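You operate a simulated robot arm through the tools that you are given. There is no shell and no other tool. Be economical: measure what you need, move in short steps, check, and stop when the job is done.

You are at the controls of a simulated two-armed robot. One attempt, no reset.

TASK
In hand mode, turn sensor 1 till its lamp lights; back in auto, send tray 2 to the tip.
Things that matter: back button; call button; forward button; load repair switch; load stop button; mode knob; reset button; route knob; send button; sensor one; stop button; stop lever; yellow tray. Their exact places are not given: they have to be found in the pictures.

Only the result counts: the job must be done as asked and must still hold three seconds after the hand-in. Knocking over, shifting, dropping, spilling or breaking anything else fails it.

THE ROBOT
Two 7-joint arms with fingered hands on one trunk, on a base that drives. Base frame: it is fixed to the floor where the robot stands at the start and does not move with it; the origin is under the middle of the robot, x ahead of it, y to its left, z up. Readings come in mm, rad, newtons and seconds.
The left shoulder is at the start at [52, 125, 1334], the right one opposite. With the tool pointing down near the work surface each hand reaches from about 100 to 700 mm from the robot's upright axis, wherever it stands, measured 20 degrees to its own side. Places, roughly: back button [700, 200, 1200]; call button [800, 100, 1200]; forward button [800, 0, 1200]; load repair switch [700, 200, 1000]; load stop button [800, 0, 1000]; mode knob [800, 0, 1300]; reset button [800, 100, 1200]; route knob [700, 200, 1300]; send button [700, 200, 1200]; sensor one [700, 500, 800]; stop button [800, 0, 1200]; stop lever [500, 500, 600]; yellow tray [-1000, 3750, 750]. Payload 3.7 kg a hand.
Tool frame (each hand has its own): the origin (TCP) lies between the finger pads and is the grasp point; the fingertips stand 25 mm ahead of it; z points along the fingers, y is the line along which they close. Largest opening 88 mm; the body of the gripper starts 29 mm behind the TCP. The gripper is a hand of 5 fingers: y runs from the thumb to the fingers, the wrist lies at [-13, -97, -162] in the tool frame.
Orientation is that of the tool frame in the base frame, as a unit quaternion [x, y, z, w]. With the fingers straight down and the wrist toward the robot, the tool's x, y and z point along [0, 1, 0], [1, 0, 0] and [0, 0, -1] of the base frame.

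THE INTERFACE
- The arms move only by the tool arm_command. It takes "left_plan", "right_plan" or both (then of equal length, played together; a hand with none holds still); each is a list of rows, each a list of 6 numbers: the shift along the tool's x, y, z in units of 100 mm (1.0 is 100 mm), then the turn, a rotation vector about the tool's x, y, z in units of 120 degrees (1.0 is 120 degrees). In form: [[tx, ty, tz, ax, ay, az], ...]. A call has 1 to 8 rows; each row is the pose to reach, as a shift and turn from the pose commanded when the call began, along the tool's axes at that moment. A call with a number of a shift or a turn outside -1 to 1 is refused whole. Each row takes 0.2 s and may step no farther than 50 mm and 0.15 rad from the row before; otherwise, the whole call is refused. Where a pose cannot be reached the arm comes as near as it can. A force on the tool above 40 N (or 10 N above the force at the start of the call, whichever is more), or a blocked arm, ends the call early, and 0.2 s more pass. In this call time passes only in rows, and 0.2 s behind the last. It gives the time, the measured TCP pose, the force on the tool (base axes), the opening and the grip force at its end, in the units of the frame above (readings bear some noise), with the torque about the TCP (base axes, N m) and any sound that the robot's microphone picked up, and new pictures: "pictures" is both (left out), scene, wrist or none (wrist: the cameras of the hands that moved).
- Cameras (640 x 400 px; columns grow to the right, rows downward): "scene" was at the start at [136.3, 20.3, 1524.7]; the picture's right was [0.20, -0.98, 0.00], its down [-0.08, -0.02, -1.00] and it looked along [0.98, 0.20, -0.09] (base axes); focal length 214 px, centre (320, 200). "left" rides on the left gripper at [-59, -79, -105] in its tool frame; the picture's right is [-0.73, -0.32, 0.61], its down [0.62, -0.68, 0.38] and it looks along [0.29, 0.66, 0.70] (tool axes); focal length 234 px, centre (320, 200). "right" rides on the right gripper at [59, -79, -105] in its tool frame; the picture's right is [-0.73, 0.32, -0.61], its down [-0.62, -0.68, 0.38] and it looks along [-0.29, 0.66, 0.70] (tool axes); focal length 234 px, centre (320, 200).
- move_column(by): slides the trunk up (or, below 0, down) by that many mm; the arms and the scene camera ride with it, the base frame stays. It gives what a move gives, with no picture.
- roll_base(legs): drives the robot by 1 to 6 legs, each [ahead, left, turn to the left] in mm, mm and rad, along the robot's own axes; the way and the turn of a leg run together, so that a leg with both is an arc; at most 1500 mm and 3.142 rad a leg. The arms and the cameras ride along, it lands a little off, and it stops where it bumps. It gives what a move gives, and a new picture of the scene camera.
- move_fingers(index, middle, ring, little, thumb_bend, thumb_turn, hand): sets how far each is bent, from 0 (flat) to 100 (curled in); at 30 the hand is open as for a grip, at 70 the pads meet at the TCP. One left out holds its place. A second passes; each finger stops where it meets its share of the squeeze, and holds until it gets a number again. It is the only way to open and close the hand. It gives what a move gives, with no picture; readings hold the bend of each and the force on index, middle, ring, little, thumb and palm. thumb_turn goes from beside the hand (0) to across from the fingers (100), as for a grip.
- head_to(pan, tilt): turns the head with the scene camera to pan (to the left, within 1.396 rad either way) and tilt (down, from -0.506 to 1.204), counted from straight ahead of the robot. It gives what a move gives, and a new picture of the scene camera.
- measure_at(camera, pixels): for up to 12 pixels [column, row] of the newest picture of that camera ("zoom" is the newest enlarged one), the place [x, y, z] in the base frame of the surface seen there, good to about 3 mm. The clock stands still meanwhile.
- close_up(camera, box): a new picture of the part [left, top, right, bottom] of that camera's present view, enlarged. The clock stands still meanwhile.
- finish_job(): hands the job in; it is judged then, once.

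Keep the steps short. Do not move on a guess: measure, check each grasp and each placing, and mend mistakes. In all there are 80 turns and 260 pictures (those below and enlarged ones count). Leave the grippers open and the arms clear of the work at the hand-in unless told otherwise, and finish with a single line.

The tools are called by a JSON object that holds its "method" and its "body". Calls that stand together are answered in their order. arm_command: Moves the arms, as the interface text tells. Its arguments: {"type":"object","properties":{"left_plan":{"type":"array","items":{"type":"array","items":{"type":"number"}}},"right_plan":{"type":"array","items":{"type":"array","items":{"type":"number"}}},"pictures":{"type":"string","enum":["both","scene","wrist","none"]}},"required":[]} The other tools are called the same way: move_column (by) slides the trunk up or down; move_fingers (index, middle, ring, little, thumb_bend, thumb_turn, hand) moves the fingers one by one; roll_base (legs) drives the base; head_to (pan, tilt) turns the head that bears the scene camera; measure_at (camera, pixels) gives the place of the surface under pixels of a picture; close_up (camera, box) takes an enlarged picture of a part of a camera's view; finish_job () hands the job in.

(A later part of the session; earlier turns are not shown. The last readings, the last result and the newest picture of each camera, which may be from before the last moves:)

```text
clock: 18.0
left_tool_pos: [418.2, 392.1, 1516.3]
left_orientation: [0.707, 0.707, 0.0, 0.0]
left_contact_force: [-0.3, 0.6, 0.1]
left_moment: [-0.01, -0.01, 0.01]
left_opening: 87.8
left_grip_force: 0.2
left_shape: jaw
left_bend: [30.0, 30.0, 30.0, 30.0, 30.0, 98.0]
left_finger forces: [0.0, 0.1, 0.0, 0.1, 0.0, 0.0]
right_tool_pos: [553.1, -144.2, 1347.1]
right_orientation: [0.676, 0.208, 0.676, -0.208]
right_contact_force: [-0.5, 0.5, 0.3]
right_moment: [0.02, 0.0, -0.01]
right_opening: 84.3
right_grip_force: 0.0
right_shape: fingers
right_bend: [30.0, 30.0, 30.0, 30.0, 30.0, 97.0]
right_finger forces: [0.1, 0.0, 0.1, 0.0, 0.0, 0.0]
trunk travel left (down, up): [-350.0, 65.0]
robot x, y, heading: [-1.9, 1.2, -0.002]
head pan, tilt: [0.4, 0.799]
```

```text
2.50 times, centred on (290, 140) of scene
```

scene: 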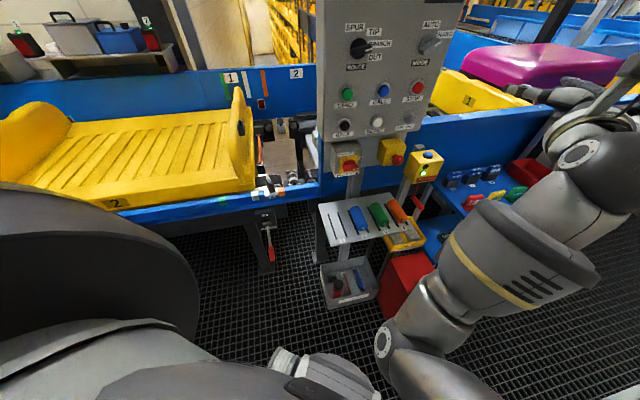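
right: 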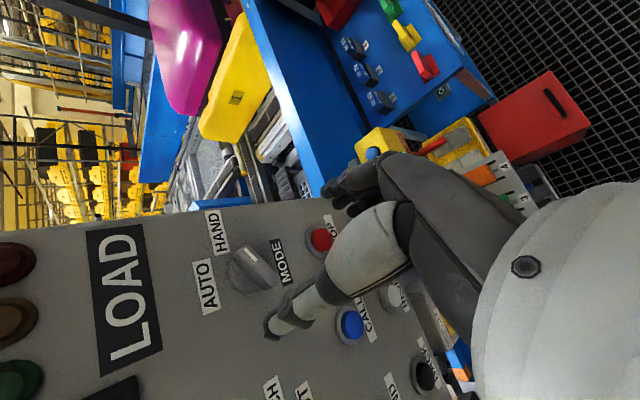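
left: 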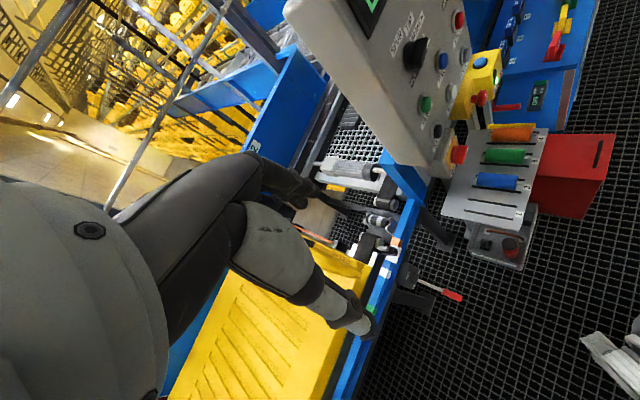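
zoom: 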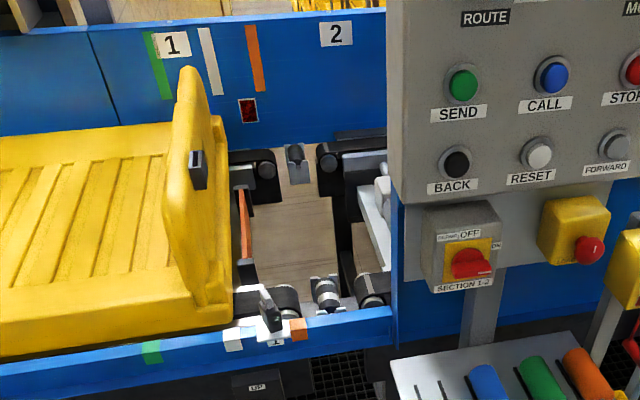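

Nearest obstacles (shelf corner and crate at about [550,155]) stay well clear. I drive 100 mm ahead and 250 mm left so the left hand can reach the sensor from above.

{"method": "roll_base", "body": {"legs": [[100, 250, 0]]}}

{"method": "head_to", "body": {"pan": 0.42, "tilt": 0.8}}

{"method": "close_up", "body": {"camera": "scene", "box": [270, 150, 370, 230]}}

{"method": "close_up", "body": {"camera": "left", "box": [0, 0, 640, 400]}}

```text
clock: 20.8
left_tool_pos: [518.8, 642.8, 1516.0]
left_orientation: [0.707, 0.707, 0.0, 0.0]
left_contact_force: [-0.3, -0.9, 0.8]
left_moment: [0.01, -0.04, -0.01]
left_opening: 87.5
left_grip_force: 0.0
left_shape: jaw
left_bend: [30.0, 30.0, 30.0, 30.0, 30.0, 98.0]
left_finger forces: [0.0, 0.0, 0.0, 0.0, 0.1, 0.1]
right_tool_pos: [653.4, 105.9, 1347.3]
right_orientation: [0.676, 0.207, 0.676, -0.208]
right_contact_force: [0.2, 0.7, 0.4]
right_moment: [0.01, 0.01, 0.01]
right_opening: 84.3
right_grip_force: 0.0
right_shape: fingers
right_bend: [30.0, 30.0, 30.0, 30.0, 30.0, 97.0]
right_finger forces: [0.2, 0.0, 0.1, 0.0, 0.1, 0.1]
trunk travel left (down, up): [-350.0, 65.0]
robot x, y, heading: [101.8, 250.7, -0.004]
head pan, tilt: [0.4, 0.799]
```

scene: 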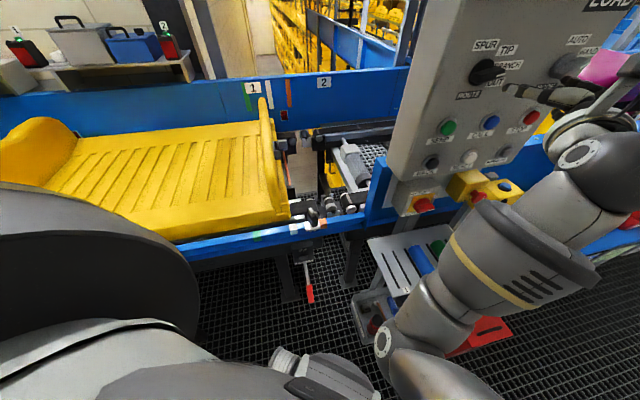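

```text
clock: 21.4
left_tool_pos: [517.6, 643.0, 1515.7]
left_orientation: [0.708, 0.706, 0.001, 0.0]
left_contact_force: [0.5, 0.1, 0.6]
left_moment: [0.0, -0.05, 0.04]
left_opening: 87.7
left_grip_force: 0.1
left_shape: jaw
left_bend: [30.0, 30.0, 30.0, 30.0, 30.0, 98.0]
left_finger forces: [0.0, 0.0, 0.0, 0.0, 0.1, 0.0]
right_tool_pos: [653.2, 105.3, 1348.3]
right_orientation: [0.675, 0.207, 0.677, -0.207]
right_contact_force: [0.4, -0.3, -0.7]
right_moment: [0.0, 0.0, -0.02]
right_opening: 84.5
right_grip_force: 0.1
right_shape: fingers
right_bend: [30.0, 30.0, 30.0, 30.0, 30.0, 97.0]
right_finger forces: [0.0, 0.1, 0.1, 0.0, 0.0, 0.0]
trunk travel left (down, up): [-350.0, 65.0]
robot x, y, heading: [100.5, 251.6, -0.007]
head pan, tilt: [0.421, 0.799]
```

scene: 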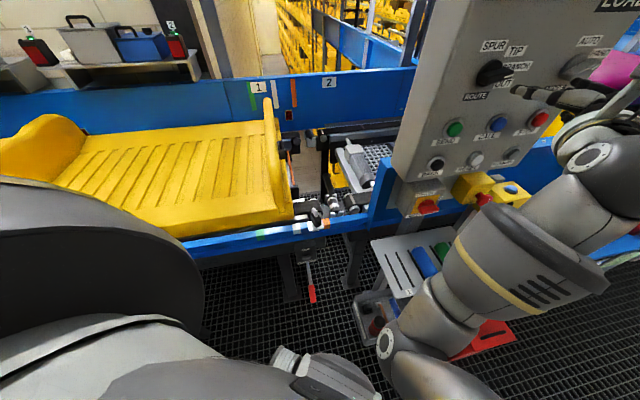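

```text
5.00 times, centred on (320, 190) of scene
```

zoom: 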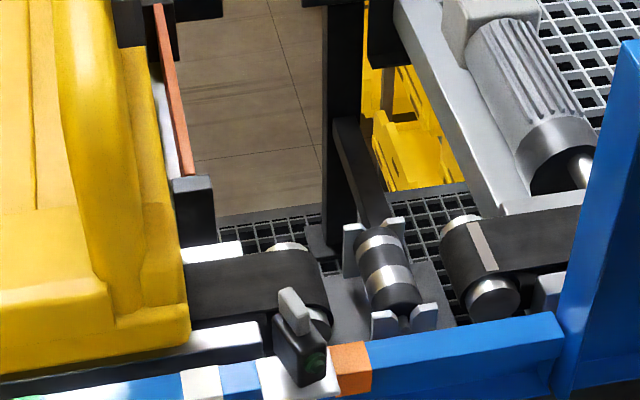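

```text
1.00 times, centred on (320, 200) of left (not enlarged: the box is as wide or as high as the picture)
```

zoom: 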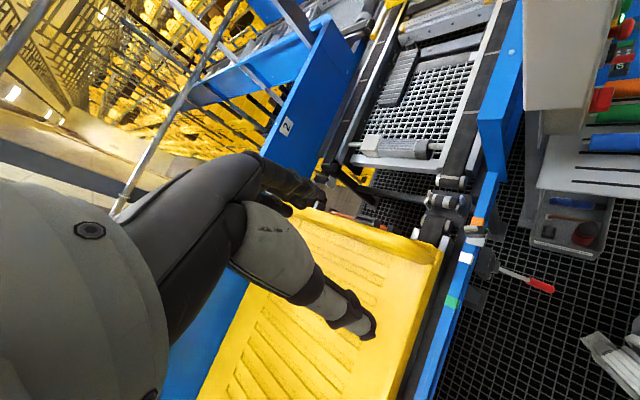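

I bring the left hand down in free space on the robot side of the sensor, to look at it closely with its wrist camera.

{"method": "arm_command", "body": {"left_plan": [[-0.3, 0, 0.33, 0, 0, 0], [-0.6, 0, 0.66, 0, 0, 0], [-0.9, 0, 1.0, 0, 0, 0]], "pictures": "none"}}

{"method": "arm_command", "body": {"left_plan": [[-0.3, 0, 0.33, 0, 0, 0], [-0.6, 0, 0.66, 0, 0, 0], [-0.85, 0, 1.0, 0, 0, 0]], "pictures": "none"}}

{"method": "arm_command", "body": {"left_plan": [[0, 0, 0.4, 0, 0, 0], [0, 0, 0.8, 0, 0, 0], [0, 0, 1.0, 0, 0, 0]], "pictures": "both"}}

```text
clock: 22.2
left_tool_pos: [518.4, 554.0, 1413.9]
left_orientation: [0.707, 0.707, 0.0, 0.0]
left_contact_force: [0.1, 0.4, -0.8]
left_moment: [0.05, -0.02, 0.0]
left_opening: 87.8
left_grip_force: 0.0
left_shape: jaw
left_bend: [30.0, 30.0, 30.0, 30.0, 30.0, 98.0]
left_finger forces: [0.0, 0.0, 0.1, 0.0, 0.0, 0.0]
right_tool_pos: [653.5, 104.5, 1346.3]
right_orientation: [0.677, 0.207, 0.675, -0.208]
right_contact_force: [-0.7, 0.3, 0.3]
right_moment: [0.0, 0.01, 0.01]
right_opening: 84.5
right_grip_force: 0.0
right_shape: fingers
right_bend: [30.0, 30.0, 30.0, 30.0, 30.0, 97.0]
right_finger forces: [0.1, 0.0, 0.1, 0.1, 0.0, 0.0]
trunk travel left (down, up): [-350.0, 65.0]
robot x, y, heading: [99.1, 258.2, -0.009]
head pan, tilt: [0.421, 0.799]
```

```text
clock: 23.0
left_tool_pos: [517.0, 467.1, 1313.3]
left_orientation: [0.707, 0.707, -0.001, 0.0]
left_contact_force: [0.2, 0.1, 0.4]
left_moment: [0.0, 0.01, 0.01]
left_opening: 87.8
left_grip_force: 0.1
left_shape: jaw
left_bend: [30.0, 30.0, 30.0, 30.0, 30.0, 98.0]
left_finger forces: [0.0, 0.1, 0.1, 0.1, 0.1, 0.0]
right_tool_pos: [655.0, 104.7, 1346.3]
right_orientation: [0.676, 0.207, 0.676, -0.208]
right_contact_force: [-0.8, 0.1, 0.3]
right_moment: [-0.01, -0.01, 0.0]
right_opening: 84.5
right_grip_force: 0.0
right_shape: fingers
right_bend: [30.0, 30.0, 30.0, 30.0, 30.0, 97.0]
right_finger forces: [0.0, 0.0, 0.0, 0.0, 0.1, 0.0]
trunk travel left (down, up): [-350.0, 65.0]
robot x, y, heading: [98.8, 255.2, 0.006]
head pan, tilt: [0.421, 0.799]
```

```text
clock: 23.8
left_tool_pos: [519.2, 467.5, 1213.9]
left_orientation: [0.707, 0.707, -0.001, 0.001]
left_contact_force: [0.2, -0.4, 0.3]
left_moment: [0.01, -0.03, 0.01]
left_opening: 87.8
left_grip_force: 0.1
left_shape: jaw
left_bend: [30.0, 30.0, 30.0, 30.0, 30.0, 98.0]
left_finger forces: [0.0, 0.0, 0.1, 0.1, 0.0, 0.0]
right_tool_pos: [652.6, 105.5, 1348.0]
right_orientation: [0.676, 0.207, 0.676, -0.207]
right_contact_force: [0.1, -0.9, -0.1]
right_moment: [0.0, 0.02, -0.01]
right_opening: 84.1
right_grip_force: 0.1
right_shape: fingers
right_bend: [30.0, 30.0, 30.0, 30.0, 30.0, 97.0]
right_finger forces: [0.1, 0.0, 0.0, 0.0, 0.0, 0.1]
trunk travel left (down, up): [-350.0, 65.0]
robot x, y, heading: [97.2, 251.3, 0.003]
head pan, tilt: [0.421, 0.799]
```

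scene: 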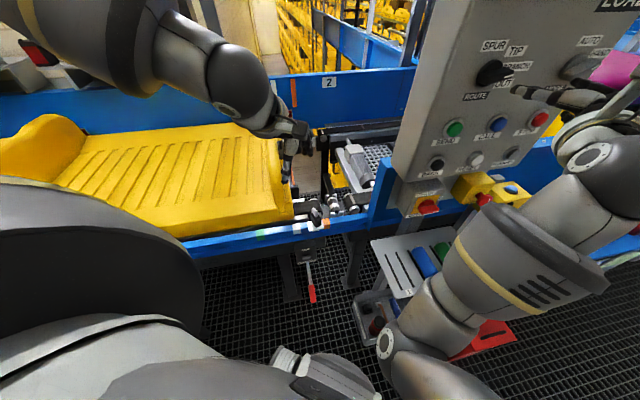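
left: 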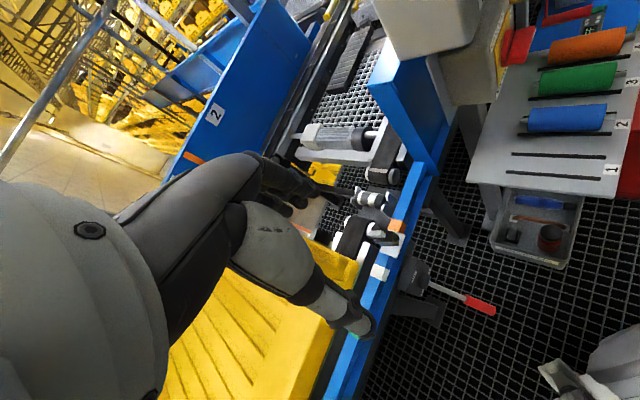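

Enlarge the sensor in the left camera (around (383,233)) and measure it.

{"method": "close_up", "body": {"camera": "left", "box": [344, 205, 424, 260]}}

{"method": "measure_at", "body": {"camera": "left", "pixels": [[377, 231], [370, 229], [386, 233], [390, 237], [347, 265], [355, 285], [396, 227]]}}

```text
7.27 times, centred on (384, 232) of left
```

zoom: 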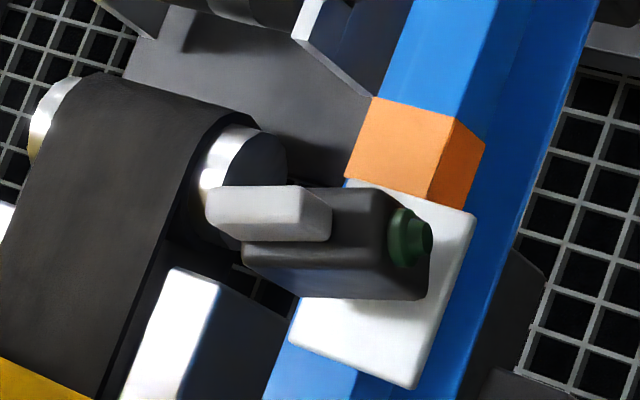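

```text
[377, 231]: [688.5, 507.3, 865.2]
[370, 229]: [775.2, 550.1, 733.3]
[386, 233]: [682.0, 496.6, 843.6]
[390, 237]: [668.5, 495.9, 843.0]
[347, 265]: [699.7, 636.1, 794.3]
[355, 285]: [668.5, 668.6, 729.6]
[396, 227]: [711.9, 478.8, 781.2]
```

{"method": "measure_at", "body": {"camera": "zoom", "pixels": [[218, 200], [315, 200], [325, 222], [225, 222], [385, 195], [335, 265], [420, 275], [260, 250], [408, 240], [340, 192], [270, 205]]}}

```text
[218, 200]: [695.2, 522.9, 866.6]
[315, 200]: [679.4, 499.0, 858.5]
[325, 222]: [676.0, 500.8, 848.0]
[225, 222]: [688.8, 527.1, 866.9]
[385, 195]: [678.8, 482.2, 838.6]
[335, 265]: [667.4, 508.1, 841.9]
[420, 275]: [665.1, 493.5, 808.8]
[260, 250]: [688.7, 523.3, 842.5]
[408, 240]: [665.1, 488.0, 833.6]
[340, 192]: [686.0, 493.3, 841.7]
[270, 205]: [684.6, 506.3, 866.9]
```

The sensor's long axis (fin) points at azimuth ~60°, while the reflector [1434,1047,820] lies at ~36°, so it needs ~24° clockwise. Fin centre is [685,512], top z 867. I align the left hand (y at −30°) above it.

{"method": "arm_command", "body": {"left_plan": [[0.06, 0.18, 0.18, 0, 0, 0.05], [0.12, 0.36, 0.36, 0, 0, 0.1], [0.18, 0.54, 0.54, 0, 0, 0.15], [0.24, 0.72, 0.72, 0, 0, 0.2], [0.3, 0.9, 0.9, 0, 0, 0.25]], "pictures": "none"}}

{"method": "arm_command", "body": {"left_plan": [[0.17, 0.2, 0.33, 0, 0, 0], [0.34, 0.4, 0.66, 0, 0, 0], [0.51, 0.58, 1.0, 0, 0, 0]], "pictures": "both"}}

{"method": "close_up", "body": {"camera": "left", "box": [240, 140, 440, 300]}}

```text
clock: 25.0
left_tool_pos: [609.8, 495.4, 1126.0]
left_orientation: [0.867, 0.499, 0.0, 0.0]
left_contact_force: [-0.5, 0.5, 0.2]
left_moment: [0.0, 0.0, -0.02]
left_opening: 87.8
left_grip_force: 0.0
left_shape: jaw
left_bend: [30.0, 30.0, 30.0, 30.0, 30.0, 98.0]
left_finger forces: [0.0, 0.1, 0.0, 0.0, 0.1, 0.1]
right_tool_pos: [655.1, 103.5, 1346.0]
right_orientation: [0.678, 0.207, 0.675, -0.207]
right_contact_force: [0.1, -0.7, 0.4]
right_moment: [-0.03, -0.04, 0.04]
right_opening: 84.3
right_grip_force: 0.0
right_shape: fingers
right_bend: [30.0, 30.0, 30.0, 30.0, 30.0, 97.0]
right_finger forces: [0.1, 0.0, 0.0, 0.1, 0.1, 0.0]
trunk travel left (down, up): [-350.0, 65.0]
robot x, y, heading: [98.7, 255.2, -0.003]
head pan, tilt: [0.421, 0.799]
```

```text
clock: 25.8
left_tool_pos: [686.2, 517.0, 1025.9]
left_orientation: [0.866, 0.499, -0.001, 0.001]
left_contact_force: [0.4, 0.4, 0.8]
left_moment: [-0.01, 0.01, -0.02]
left_opening: 87.6
left_grip_force: 0.0
left_shape: jaw
left_bend: [30.0, 30.0, 30.0, 30.0, 30.0, 98.0]
left_finger forces: [0.0, 0.1, 0.1, 0.0, 0.0, 0.0]
right_tool_pos: [654.3, 106.9, 1346.7]
right_orientation: [0.677, 0.207, 0.676, -0.207]
right_contact_force: [0.5, 0.0, -0.9]
right_moment: [0.01, -0.01, 0.0]
right_opening: 84.7
right_grip_force: 0.0
right_shape: fingers
right_bend: [30.0, 30.0, 30.0, 30.0, 30.0, 97.0]
right_finger forces: [0.1, 0.1, 0.1, 0.0, 0.1, 0.0]
trunk travel left (down, up): [-350.0, 65.0]
robot x, y, heading: [98.0, 248.5, 0.0]
head pan, tilt: [0.421, 0.799]
```

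scene: 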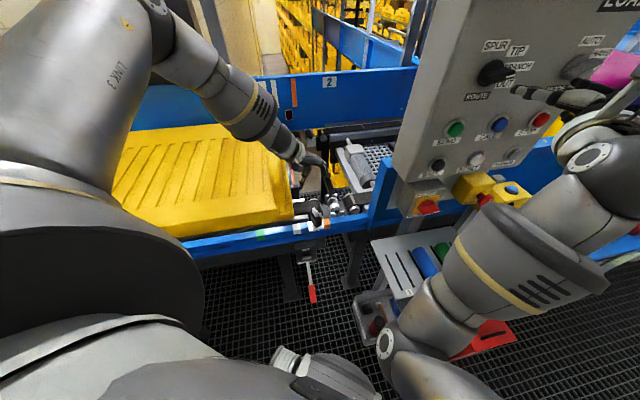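
left: 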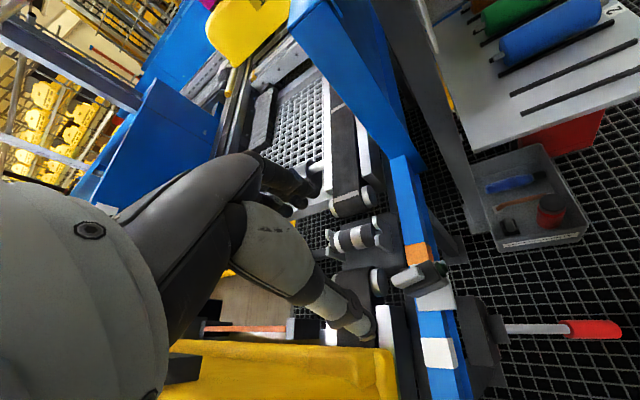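

```text
2.50 times, centred on (340, 220) of left
```

zoom: 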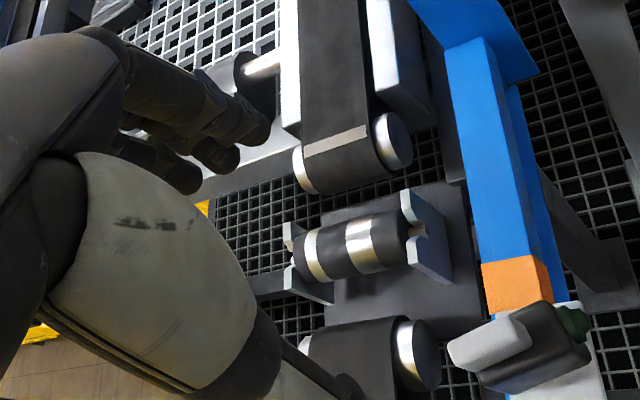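

Projection agrees with the picture (fin seen at (408,276)). Descend 100 mm and look.

{"method": "arm_command", "body": {"left_plan": [[-0.02, 0, 0.35, 0, 0, 0], [-0.04, 0.01, 0.7, 0, 0, 0], [-0.05, 0.01, 1.0, 0, 0, 0]], "pictures": "both"}}

{"method": "close_up", "body": {"camera": "scene", "box": [270, 150, 370, 230]}}

{"method": "close_up", "body": {"camera": "left", "box": [260, 160, 460, 320]}}

```text
clock: 26.6
left_tool_pos: [657.0, 522.0, 993.0]
left_orientation: [0.866, 0.5, 0.0, 0.0]
left_contact_force: [-0.5, 0.2, 0.1]
left_moment: [0.01, -0.02, -0.01]
left_opening: 87.8
left_grip_force: 0.0
left_shape: jaw
left_bend: [30.0, 30.0, 30.0, 30.0, 30.0, 98.0]
left_finger forces: [0.0, 0.0, 0.0, 0.0, 0.0, 0.0]
left hand out of reach, approached as far as the arm can: row 1, 2, 3
right_tool_pos: [653.2, 106.4, 1346.7]
right_orientation: [0.676, 0.207, 0.676, -0.207]
right_contact_force: [0.7, 0.7, 0.1]
right_moment: [0.01, 0.03, -0.01]
right_opening: 84.5
right_grip_force: 0.1
right_shape: fingers
right_bend: [30.0, 30.0, 30.0, 30.0, 30.0, 97.0]
right_finger forces: [0.1, 0.0, 0.0, 0.0, 0.0, 0.1]
trunk travel left (down, up): [-350.0, 65.0]
robot x, y, heading: [99.6, 253.5, -0.001]
head pan, tilt: [0.421, 0.799]
```

scene: 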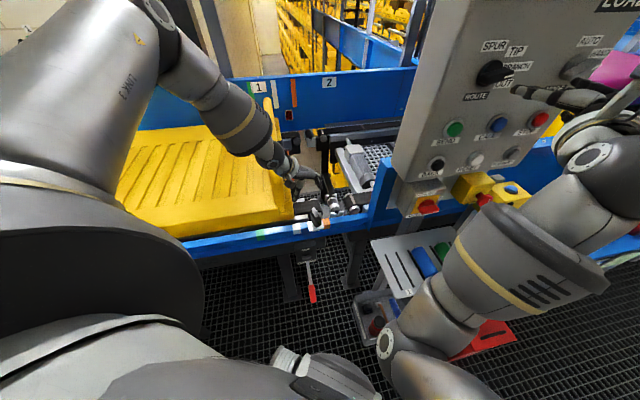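
left: 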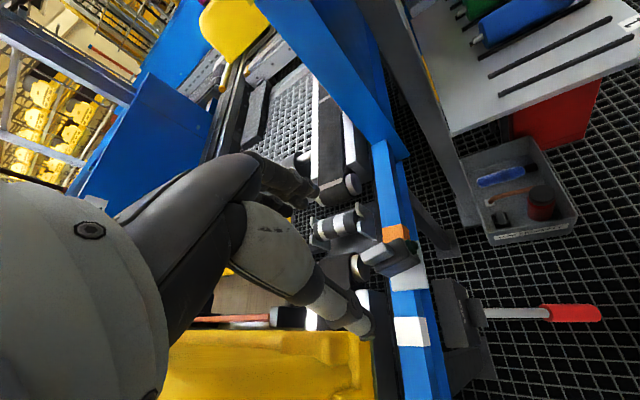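

```text
5.00 times, centred on (320, 190) of scene
```

zoom: 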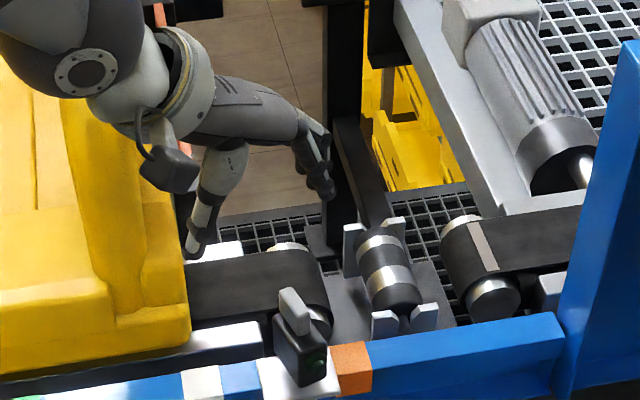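

```text
2.50 times, centred on (360, 240) of left
```

zoom: 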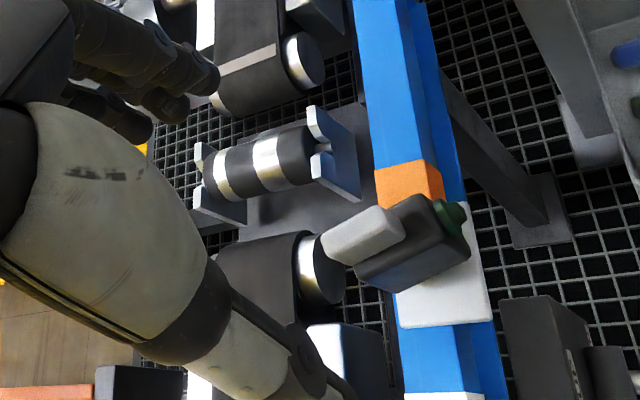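

Out of reach downwards. I raise the hand again and lower the trunk 180 mm; the right hand stays clear of the panel.

{"method": "arm_command", "body": {"left_plan": [[0, 0, -0.33, 0, 0, 0], [0, 0, -0.66, 0, 0, 0], [0, 0, -1.0, 0, 0, 0]], "pictures": "none"}}

{"method": "arm_command", "body": {"left_plan": [[0, 0, -0.33, 0, 0, 0], [0, 0, -0.66, 0, 0, 0], [0, 0, -1.0, 0, 0, 0]], "pictures": "scene"}}

```text
clock: 27.4
left_tool_pos: [656.1, 522.4, 1094.1]
left_orientation: [0.866, 0.5, 0.0, 0.001]
left_contact_force: [-0.7, -0.3, 0.4]
left_moment: [-0.03, 0.0, 0.0]
left_opening: 87.9
left_grip_force: 0.1
left_shape: jaw
left_bend: [30.0, 30.0, 30.0, 30.0, 30.0, 98.0]
left_finger forces: [0.0, 0.1, 0.1, 0.0, 0.0, 0.0]
right_tool_pos: [651.4, 106.5, 1347.1]
right_orientation: [0.676, 0.207, 0.676, -0.208]
right_contact_force: [0.3, 0.7, 0.0]
right_moment: [-0.02, -0.01, 0.03]
right_opening: 84.6
right_grip_force: 0.1
right_shape: fingers
right_bend: [30.0, 30.0, 30.0, 30.0, 30.0, 97.0]
right_finger forces: [0.0, 0.1, 0.0, 0.0, 0.1, 0.0]
trunk travel left (down, up): [-350.0, 65.0]
robot x, y, heading: [99.8, 252.5, -0.002]
head pan, tilt: [0.421, 0.799]
```

```text
clock: 28.2
left_tool_pos: [655.4, 520.8, 1194.2]
left_orientation: [0.866, 0.5, 0.0, -0.001]
left_contact_force: [-0.1, 0.4, -0.4]
left_moment: [0.01, -0.04, -0.03]
left_opening: 87.9
left_grip_force: 0.0
left_shape: jaw
left_bend: [30.0, 30.0, 30.0, 30.0, 30.0, 98.0]
left_finger forces: [0.2, 0.0, 0.0, 0.1, 0.1, 0.0]
right_tool_pos: [652.2, 104.7, 1347.3]
right_orientation: [0.676, 0.207, 0.676, -0.206]
right_contact_force: [1.0, 0.1, 0.3]
right_moment: [0.02, -0.02, 0.0]
right_opening: 84.4
right_grip_force: 0.0
right_shape: fingers
right_bend: [30.0, 30.0, 30.0, 30.0, 30.0, 97.0]
right_finger forces: [0.1, 0.1, 0.1, 0.1, 0.1, 0.0]
trunk travel left (down, up): [-350.0, 65.0]
robot x, y, heading: [100.0, 255.4, -0.002]
head pan, tilt: [0.421, 0.799]
```

scene: 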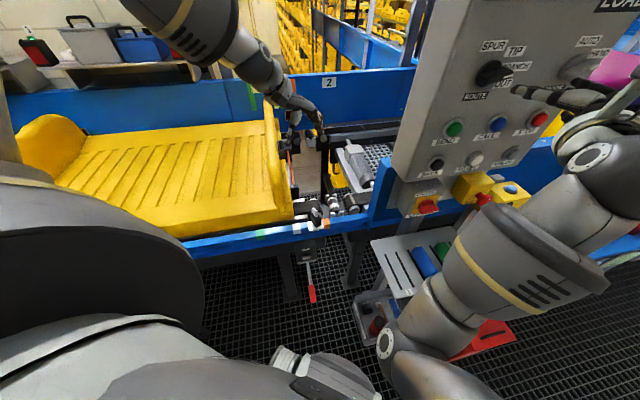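

{"method": "move_column", "body": {"by": -200}}

{"method": "head_to", "body": {"pan": 0.42, "tilt": 0.7}}

```text
clock: 30.4
left_tool_pos: [658.1, 521.2, 995.0]
left_orientation: [0.867, 0.499, 0.001, 0.0]
left_contact_force: [-0.2, 0.3, 0.0]
left_moment: [0.02, 0.01, 0.0]
left_opening: 87.9
left_grip_force: 0.0
left_shape: jaw
left_bend: [30.0, 30.0, 30.0, 30.0, 30.0, 98.0]
left_finger forces: [0.0, 0.0, 0.1, 0.1, 0.0, 0.0]
right_tool_pos: [713.4, 104.8, 1029.7]
right_orientation: [0.758, 0.178, 0.583, -0.233]
right_contact_force: [-1.1, 0.7, 0.8]
right_moment: [-0.03, 0.04, 0.01]
right_opening: 84.8
right_grip_force: 0.0
right_shape: fingers
right_bend: [30.0, 30.0, 30.0, 30.0, 30.0, 97.0]
right_finger forces: [0.0, 0.0, 0.1, 0.1, 0.0, 0.0]
trunk travel left (down, up): [-150.0, 265.0]
robot x, y, heading: [99.5, 253.3, -0.006]
head pan, tilt: [0.421, 0.799]
```

```text
clock: 31.0
left_tool_pos: [658.0, 521.2, 992.7]
left_orientation: [0.866, 0.499, 0.0, 0.0]
left_contact_force: [-0.1, -0.2, -0.8]
left_moment: [-0.02, 0.0, -0.01]
left_opening: 87.8
left_grip_force: 0.0
left_shape: jaw
left_bend: [30.0, 30.0, 30.0, 30.0, 30.0, 98.0]
left_finger forces: [0.0, 0.1, 0.0, 0.1, 0.1, 0.0]
right_tool_pos: [713.6, 105.2, 1029.8]
right_orientation: [0.758, 0.179, 0.583, -0.232]
right_contact_force: [-0.4, 0.1, 0.3]
right_moment: [-0.01, 0.01, 0.01]
right_opening: 84.6
right_grip_force: 0.1
right_shape: fingers
right_bend: [30.0, 30.0, 30.0, 30.0, 30.0, 97.0]
right_finger forces: [0.1, 0.0, 0.0, 0.1, 0.1, 0.0]
trunk travel left (down, up): [-150.0, 265.0]
robot x, y, heading: [101.5, 251.1, -0.001]
head pan, tilt: [0.421, 0.7]
```

scene: 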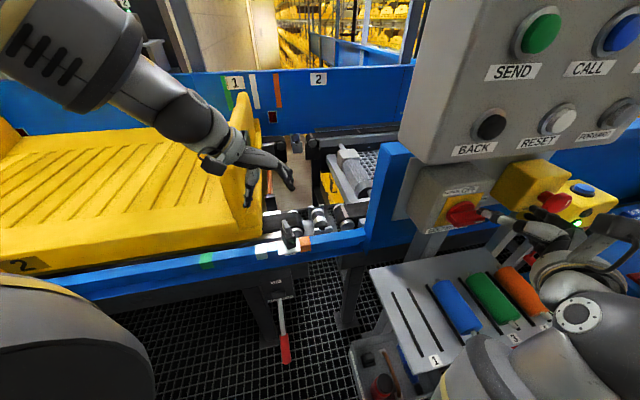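

The right hand did not simply ride down; it is now near the load stop button and repair switch. I look closely before anything else.

{"method": "close_up", "body": {"camera": "scene", "box": [400, 140, 640, 290]}}

{"method": "close_up", "body": {"camera": "right", "box": [0, 0, 640, 400]}}

{"method": "head_to", "body": {"pan": -0.2, "tilt": 0.8}}

```text
2.67 times, centred on (520, 215) of scene
```

zoom: 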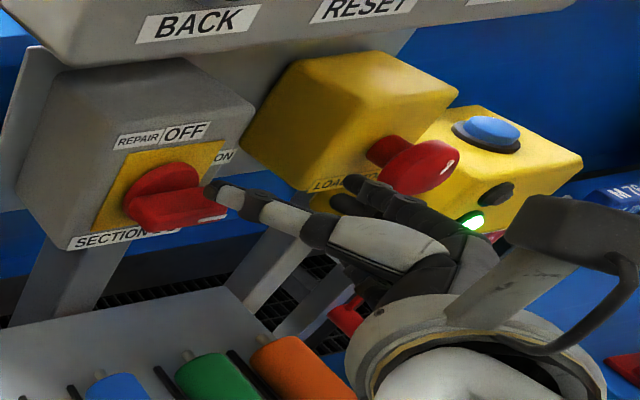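

```text
1.00 times, centred on (320, 200) of right (not enlarged: the box is as wide or as high as the picture)
```

zoom: 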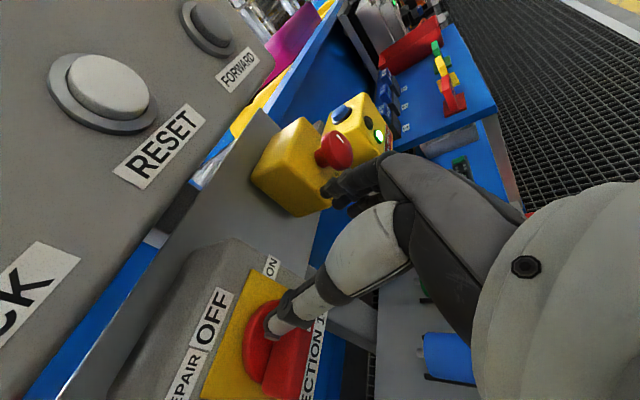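

```text
clock: 32.0
left_tool_pos: [657.4, 521.9, 992.6]
left_orientation: [0.867, 0.499, 0.0, 0.0]
left_contact_force: [-0.2, 0.1, 0.2]
left_moment: [-0.04, 0.02, -0.01]
left_opening: 87.8
left_grip_force: 0.0
left_shape: jaw
left_bend: [30.0, 30.0, 30.0, 30.0, 30.0, 98.0]
left_finger forces: [0.0, 0.0, 0.0, 0.0, 0.0, 0.1]
right_tool_pos: [714.0, 104.9, 1029.0]
right_orientation: [0.758, 0.178, 0.583, -0.233]
right_contact_force: [0.3, -0.1, -0.8]
right_moment: [0.05, -0.02, 0.0]
right_opening: 84.5
right_grip_force: 0.2
right_shape: fingers
right_bend: [30.0, 30.0, 30.0, 30.0, 30.0, 97.0]
right_finger forces: [0.1, 0.0, 0.0, 0.0, 0.0, 0.0]
trunk travel left (down, up): [-150.0, 265.0]
robot x, y, heading: [102.7, 254.3, -0.001]
head pan, tilt: [-0.201, 0.799]
```

scene: 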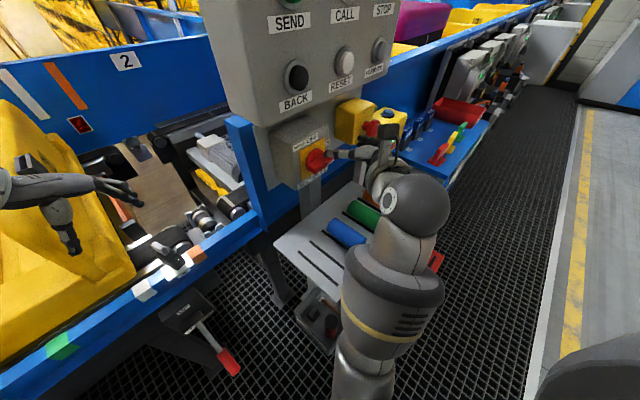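

{"method": "close_up", "body": {"camera": "scene", "box": [260, 140, 460, 300]}}

{"method": "close_up", "body": {"camera": "scene", "box": [260, 240, 460, 400]}}

{"method": "measure_at", "body": {"camera": "scene", "pixels": [[345, 250], [352, 290], [360, 380], [400, 240], [330, 155], [318, 160], [290, 255], [380, 185], [347, 342], [335, 290]]}}

```text
2.50 times, centred on (360, 220) of scene
```

zoom: 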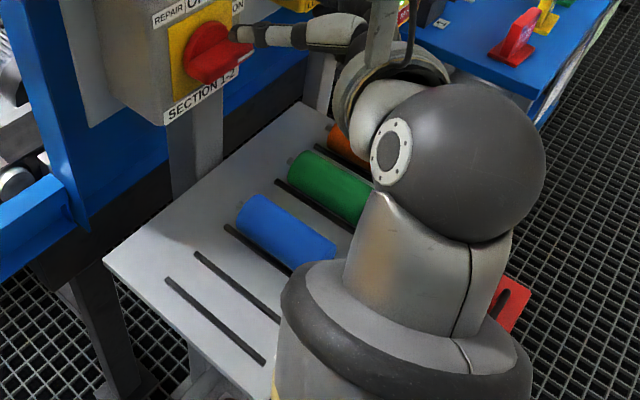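

```text
2.50 times, centred on (360, 320) of scene
```

zoom: 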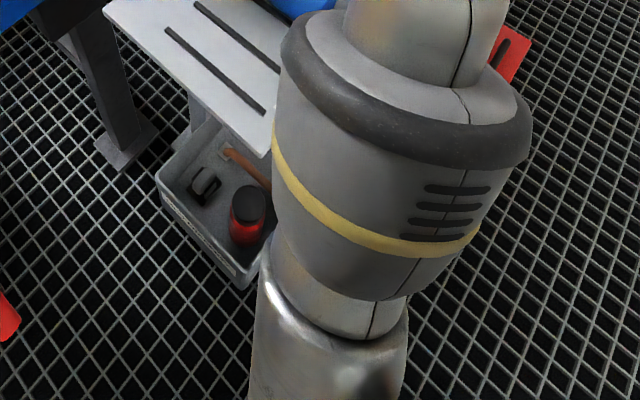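

```text
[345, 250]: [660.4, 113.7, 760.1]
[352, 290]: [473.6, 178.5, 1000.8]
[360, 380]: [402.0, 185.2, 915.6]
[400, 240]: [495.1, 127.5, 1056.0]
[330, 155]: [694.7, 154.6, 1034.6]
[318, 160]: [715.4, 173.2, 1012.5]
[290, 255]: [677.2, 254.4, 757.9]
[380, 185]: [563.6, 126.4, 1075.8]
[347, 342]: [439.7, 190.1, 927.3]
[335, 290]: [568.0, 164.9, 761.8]
```

The red repair switch still looks at ON. I pull the right hand straight back away from it.

{"method": "arm_command", "body": {"right_plan": [[0, 0, -0.2, 0, 0, 0], [0, 0, -0.45, 0, 0, 0], [0, 0, -0.7, 0, 0, 0], [0, 0, -1.0, 0, 0, 0]], "pictures": "both"}}

{"method": "close_up", "body": {"camera": "scene", "box": [260, 80, 420, 200]}}

```text
clock: 33.0
left_tool_pos: [659.1, 520.4, 992.9]
left_orientation: [0.867, 0.499, 0.0, 0.0]
left_contact_force: [0.2, -0.5, 0.5]
left_moment: [-0.01, 0.04, 0.01]
left_opening: 87.7
left_grip_force: 0.1
left_shape: jaw
left_bend: [30.0, 30.0, 30.0, 30.0, 30.0, 98.0]
left_finger forces: [0.1, 0.1, 0.0, 0.0, 0.1, 0.0]
right_tool_pos: [716.0, 34.7, 1031.6]
right_orientation: [0.758, 0.179, 0.583, -0.233]
right_contact_force: [-0.3, 0.2, -0.1]
right_moment: [0.0, 0.0, 0.03]
right_opening: 84.4
right_grip_force: 0.1
right_shape: fingers
right_bend: [30.0, 30.0, 30.0, 30.0, 30.0, 97.0]
right_finger forces: [0.1, 0.0, 0.0, 0.0, 0.0, 0.1]
right hand out of reach, approached as far as the arm can: row 1, 2, 3, 4
trunk travel left (down, up): [-150.0, 265.0]
robot x, y, heading: [97.5, 252.4, -0.001]
head pan, tilt: [-0.201, 0.799]
```

scene: 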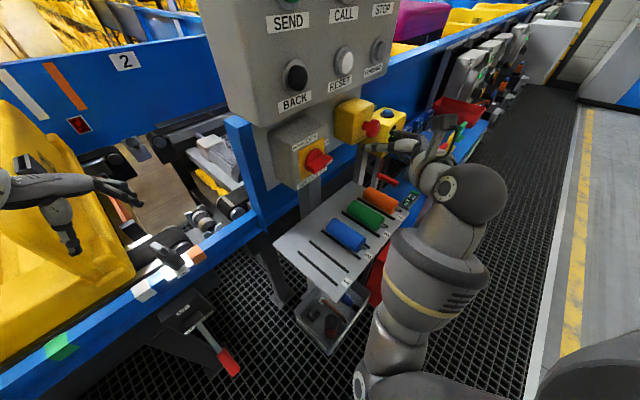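
right: 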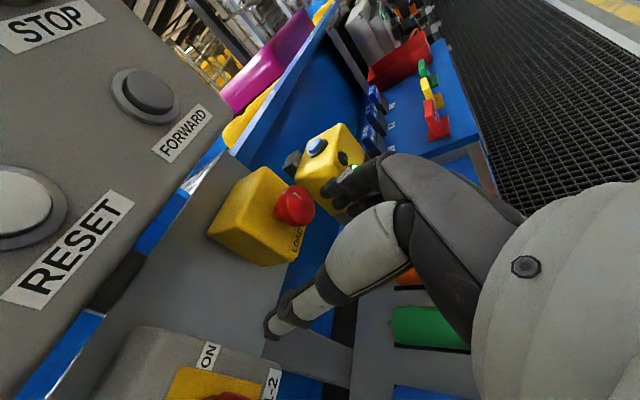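

```text
3.33 times, centred on (340, 140) of scene
```

zoom: 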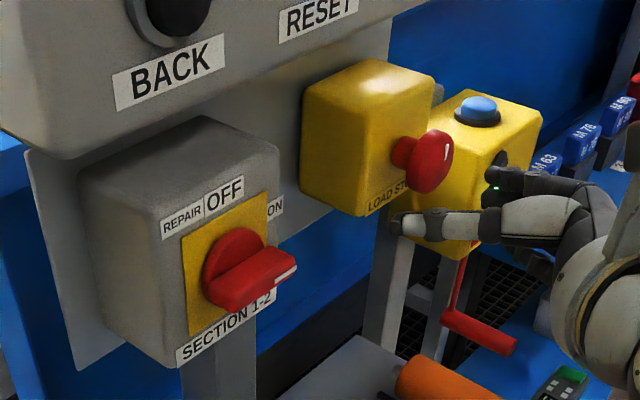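

{"method": "measure_at", "body": {"camera": "zoom", "pixels": [[430, 160], [450, 150], [400, 225], [430, 222], [500, 175], [520, 155], [480, 107], [290, 265], [415, 110]]}}

{"method": "head_to", "body": {"pan": -0.5, "tilt": 0.9}}

```text
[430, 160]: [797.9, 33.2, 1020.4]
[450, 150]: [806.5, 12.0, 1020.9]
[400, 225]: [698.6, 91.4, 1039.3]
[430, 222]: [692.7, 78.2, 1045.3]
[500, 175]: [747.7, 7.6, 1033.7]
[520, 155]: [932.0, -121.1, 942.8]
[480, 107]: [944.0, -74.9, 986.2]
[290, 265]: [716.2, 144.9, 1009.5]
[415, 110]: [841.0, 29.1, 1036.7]
```

```text
clock: 33.9
left_tool_pos: [658.4, 522.6, 993.1]
left_orientation: [0.867, 0.499, 0.0, 0.0]
left_contact_force: [-0.2, -0.4, -0.2]
left_moment: [0.01, 0.02, 0.01]
left_opening: 87.5
left_grip_force: 0.0
left_shape: jaw
left_bend: [30.0, 30.0, 30.0, 30.0, 30.0, 98.0]
left_finger forces: [0.0, 0.1, 0.0, 0.0, 0.0, 0.0]
right_tool_pos: [714.7, 36.7, 1032.6]
right_orientation: [0.758, 0.178, 0.583, -0.233]
right_contact_force: [-0.6, 0.5, 0.8]
right_moment: [0.01, 0.02, -0.02]
right_opening: 84.5
right_grip_force: 0.1
right_shape: fingers
right_bend: [30.0, 30.0, 30.0, 30.0, 30.0, 97.0]
right_finger forces: [0.1, 0.0, 0.0, 0.0, 0.0, 0.0]
trunk travel left (down, up): [-150.0, 265.0]
robot x, y, heading: [99.4, 253.0, -0.002]
head pan, tilt: [-0.499, 0.901]
```

scene: 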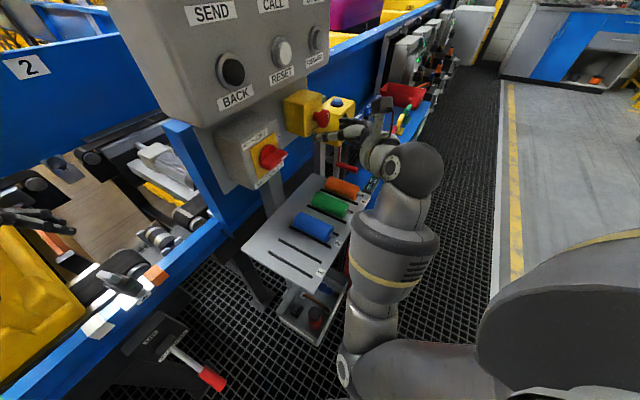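

Right hand is about 50 mm clear of everything and holds still, so I leave it. Switch still ON. Continue with the left hand: move over the fin and down to z≈905.

{"method": "head_to", "body": {"pan": 0.5, "tilt": 0.7}}

{"method": "arm_command", "body": {"left_plan": [[0.05, 0.28, 0, 0, 0, 0], [0.05, 0.28, 0.45, 0, 0, 0], [0.05, 0.28, 0.88, 0, 0, 0]], "pictures": "both"}}

{"method": "close_up", "body": {"camera": "left", "box": [260, 160, 460, 320]}}

{"method": "close_up", "body": {"camera": "scene", "box": [230, 160, 350, 260]}}

```text
clock: 35.1
left_tool_pos: [658.1, 521.2, 992.6]
left_orientation: [0.866, 0.499, 0.0, 0.0]
left_contact_force: [0.2, 0.4, 0.1]
left_moment: [-0.04, -0.01, -0.02]
left_opening: 87.9
left_grip_force: 0.1
left_shape: jaw
left_bend: [30.0, 30.0, 30.0, 30.0, 30.0, 98.0]
left_finger forces: [0.0, 0.0, 0.0, 0.0, 0.0, 0.0]
right_tool_pos: [716.0, 35.4, 1031.7]
right_orientation: [0.758, 0.179, 0.582, -0.233]
right_contact_force: [0.3, -0.5, -0.5]
right_moment: [0.01, 0.02, -0.02]
right_opening: 84.4
right_grip_force: 0.1
right_shape: fingers
right_bend: [30.0, 30.0, 30.0, 30.0, 30.0, 97.0]
right_finger forces: [0.0, 0.0, 0.1, 0.0, 0.0, 0.0]
trunk travel left (down, up): [-150.0, 265.0]
robot x, y, heading: [98.3, 249.4, -0.003]
head pan, tilt: [0.499, 0.7]
```

scene: 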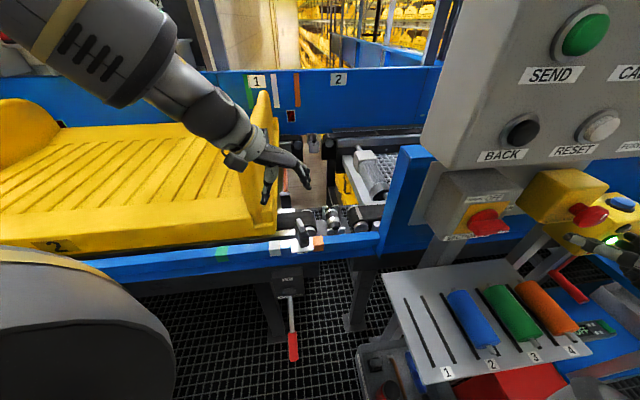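

```text
clock: 35.9
left_tool_pos: [684.8, 511.6, 905.4]
left_orientation: [0.866, 0.5, 0.0, 0.0]
left_contact_force: [0.3, 0.7, 0.6]
left_moment: [-0.03, 0.01, -0.01]
left_opening: 87.5
left_grip_force: 0.0
left_shape: jaw
left_bend: [30.0, 30.0, 30.0, 30.0, 30.0, 98.0]
left_finger forces: [0.1, 0.1, 0.1, 0.1, 0.0, 0.0]
right_tool_pos: [716.0, 35.8, 1031.1]
right_orientation: [0.759, 0.179, 0.582, -0.232]
right_contact_force: [0.0, 0.4, -0.9]
right_moment: [0.01, 0.0, 0.02]
right_opening: 84.7
right_grip_force: 0.1
right_shape: fingers
right_bend: [30.0, 30.0, 30.0, 30.0, 30.0, 97.0]
right_finger forces: [0.0, 0.1, 0.1, 0.0, 0.0, 0.1]
trunk travel left (down, up): [-150.0, 265.0]
robot x, y, heading: [102.4, 249.3, -0.007]
head pan, tilt: [0.499, 0.7]
```

scene: 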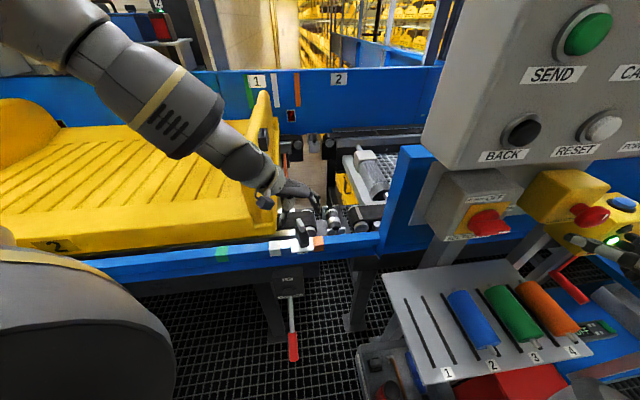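
left: 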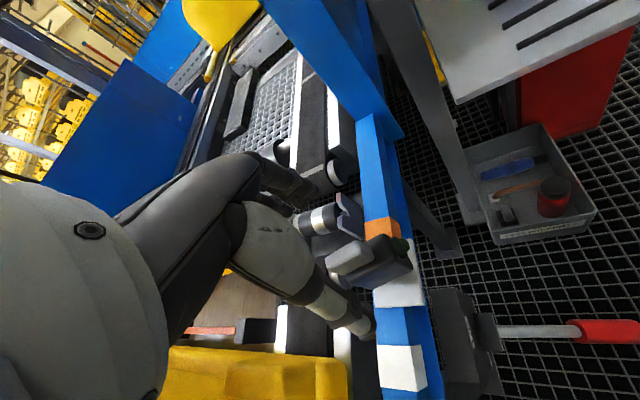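

```text
2.50 times, centred on (360, 240) of left
```

zoom: 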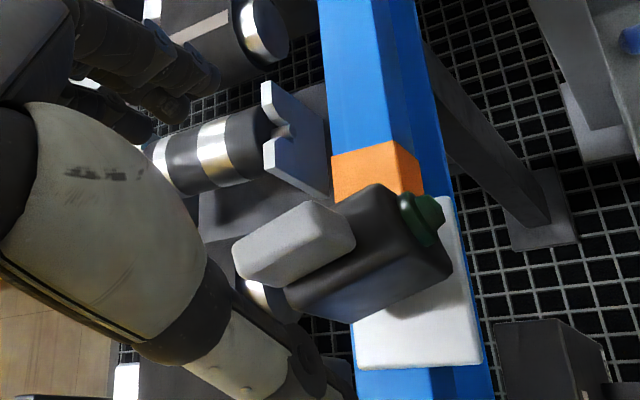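

```text
4.00 times, centred on (290, 210) of scene
```

zoom: 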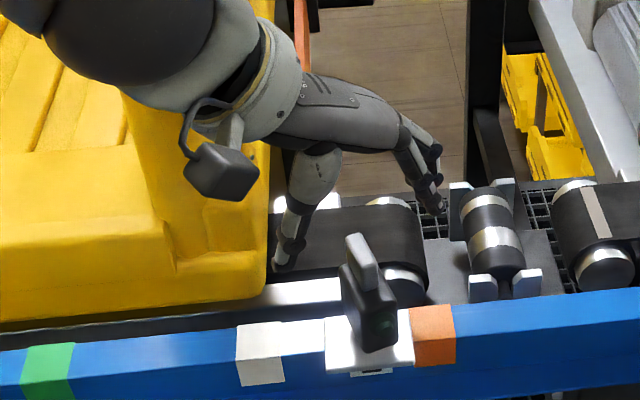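

{"method": "measure_at", "body": {"camera": "left", "pixels": [[346, 246], [330, 258], [352, 243], [366, 252], [350, 252], [335, 263], [358, 262], [384, 246], [375, 265]]}}

```text
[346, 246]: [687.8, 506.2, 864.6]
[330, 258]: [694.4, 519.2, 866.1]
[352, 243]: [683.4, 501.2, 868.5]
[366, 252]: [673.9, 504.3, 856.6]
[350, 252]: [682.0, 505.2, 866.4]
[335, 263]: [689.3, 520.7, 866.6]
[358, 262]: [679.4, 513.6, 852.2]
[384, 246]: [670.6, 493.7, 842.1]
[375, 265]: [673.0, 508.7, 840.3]
```

Fin centred at about [684.5,511]. Descend 33 mm and close on it.

{"method": "arm_command", "body": {"left_plan": [[0, 0, 0.17, 0, 0, 0], [0, 0, 0.34, 0, 0, 0]], "pictures": "wrist"}}

{"method": "move_fingers", "body": {"hand": "left", "index": 68, "middle": 68, "ring": 68, "little": 60, "thumb_bend": 68}}

{"method": "close_up", "body": {"camera": "left", "box": [260, 160, 460, 320]}}

{"method": "close_up", "body": {"camera": "scene", "box": [230, 160, 350, 260]}}

```text
clock: 36.5
left_tool_pos: [683.8, 512.3, 871.9]
left_orientation: [0.866, 0.5, 0.001, 0.0]
left_contact_force: [0.5, 0.2, -0.1]
left_moment: [0.0, 0.01, 0.0]
left_opening: 87.8
left_grip_force: 0.0
left_shape: jaw
left_bend: [30.0, 30.0, 30.0, 30.0, 30.0, 98.0]
left_finger forces: [0.0, 0.0, 0.0, 0.1, 0.0, 0.0]
right_tool_pos: [716.0, 35.1, 1032.2]
right_orientation: [0.758, 0.179, 0.582, -0.232]
right_contact_force: [-0.7, -0.4, -0.3]
right_moment: [0.0, 0.0, -0.01]
right_opening: 84.6
right_grip_force: 0.0
right_shape: fingers
right_bend: [30.0, 30.0, 30.0, 30.0, 30.0, 97.0]
right_finger forces: [0.1, 0.0, 0.0, 0.1, 0.0, 0.1]
trunk travel left (down, up): [-150.0, 265.0]
robot x, y, heading: [102.7, 248.6, 0.002]
head pan, tilt: [0.499, 0.7]
```

left: 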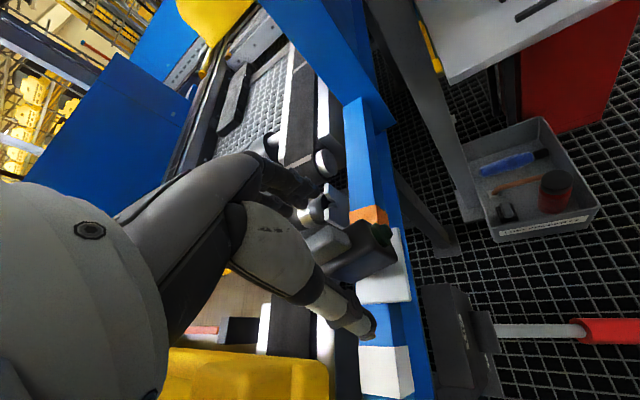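

```text
clock: 37.5
left_tool_pos: [683.2, 511.9, 872.4]
left_orientation: [0.867, 0.499, 0.0, 0.0]
left_contact_force: [5.7, -1.4, -1.0]
left_moment: [-0.04, -0.12, -0.07]
left_opening: 7.1
left_grip_force: 4.0
left_shape: fingers
left_bend: [65.0, 65.0, 65.0, 60.0, 66.0, 98.0]
left_finger forces: [1.8, 2.9, 1.9, 0.0, 0.8, 0.0]
right_tool_pos: [714.4, 34.9, 1031.4]
right_orientation: [0.758, 0.177, 0.583, -0.233]
right_contact_force: [-0.8, -0.4, -0.9]
right_moment: [0.03, 0.02, -0.01]
right_opening: 84.5
right_grip_force: 0.0
right_shape: fingers
right_bend: [30.0, 30.0, 30.0, 30.0, 30.0, 97.0]
right_finger forces: [0.0, 0.0, 0.1, 0.1, 0.0, 0.0]
trunk travel left (down, up): [-150.0, 265.0]
robot x, y, heading: [98.6, 253.3, -0.004]
head pan, tilt: [0.499, 0.7]
```

```text
2.50 times, centred on (360, 240) of left
```

zoom: 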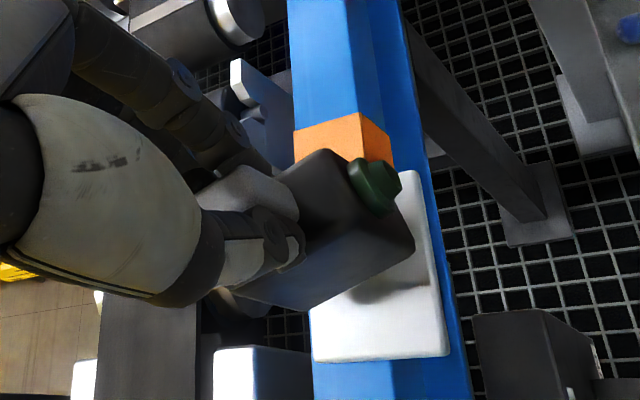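

```text
4.00 times, centred on (290, 210) of scene
```

zoom: 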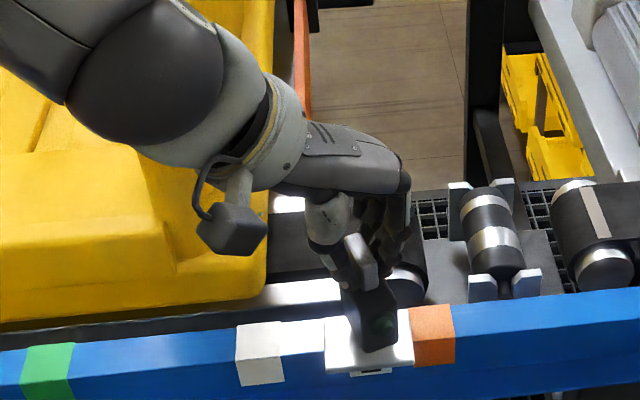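

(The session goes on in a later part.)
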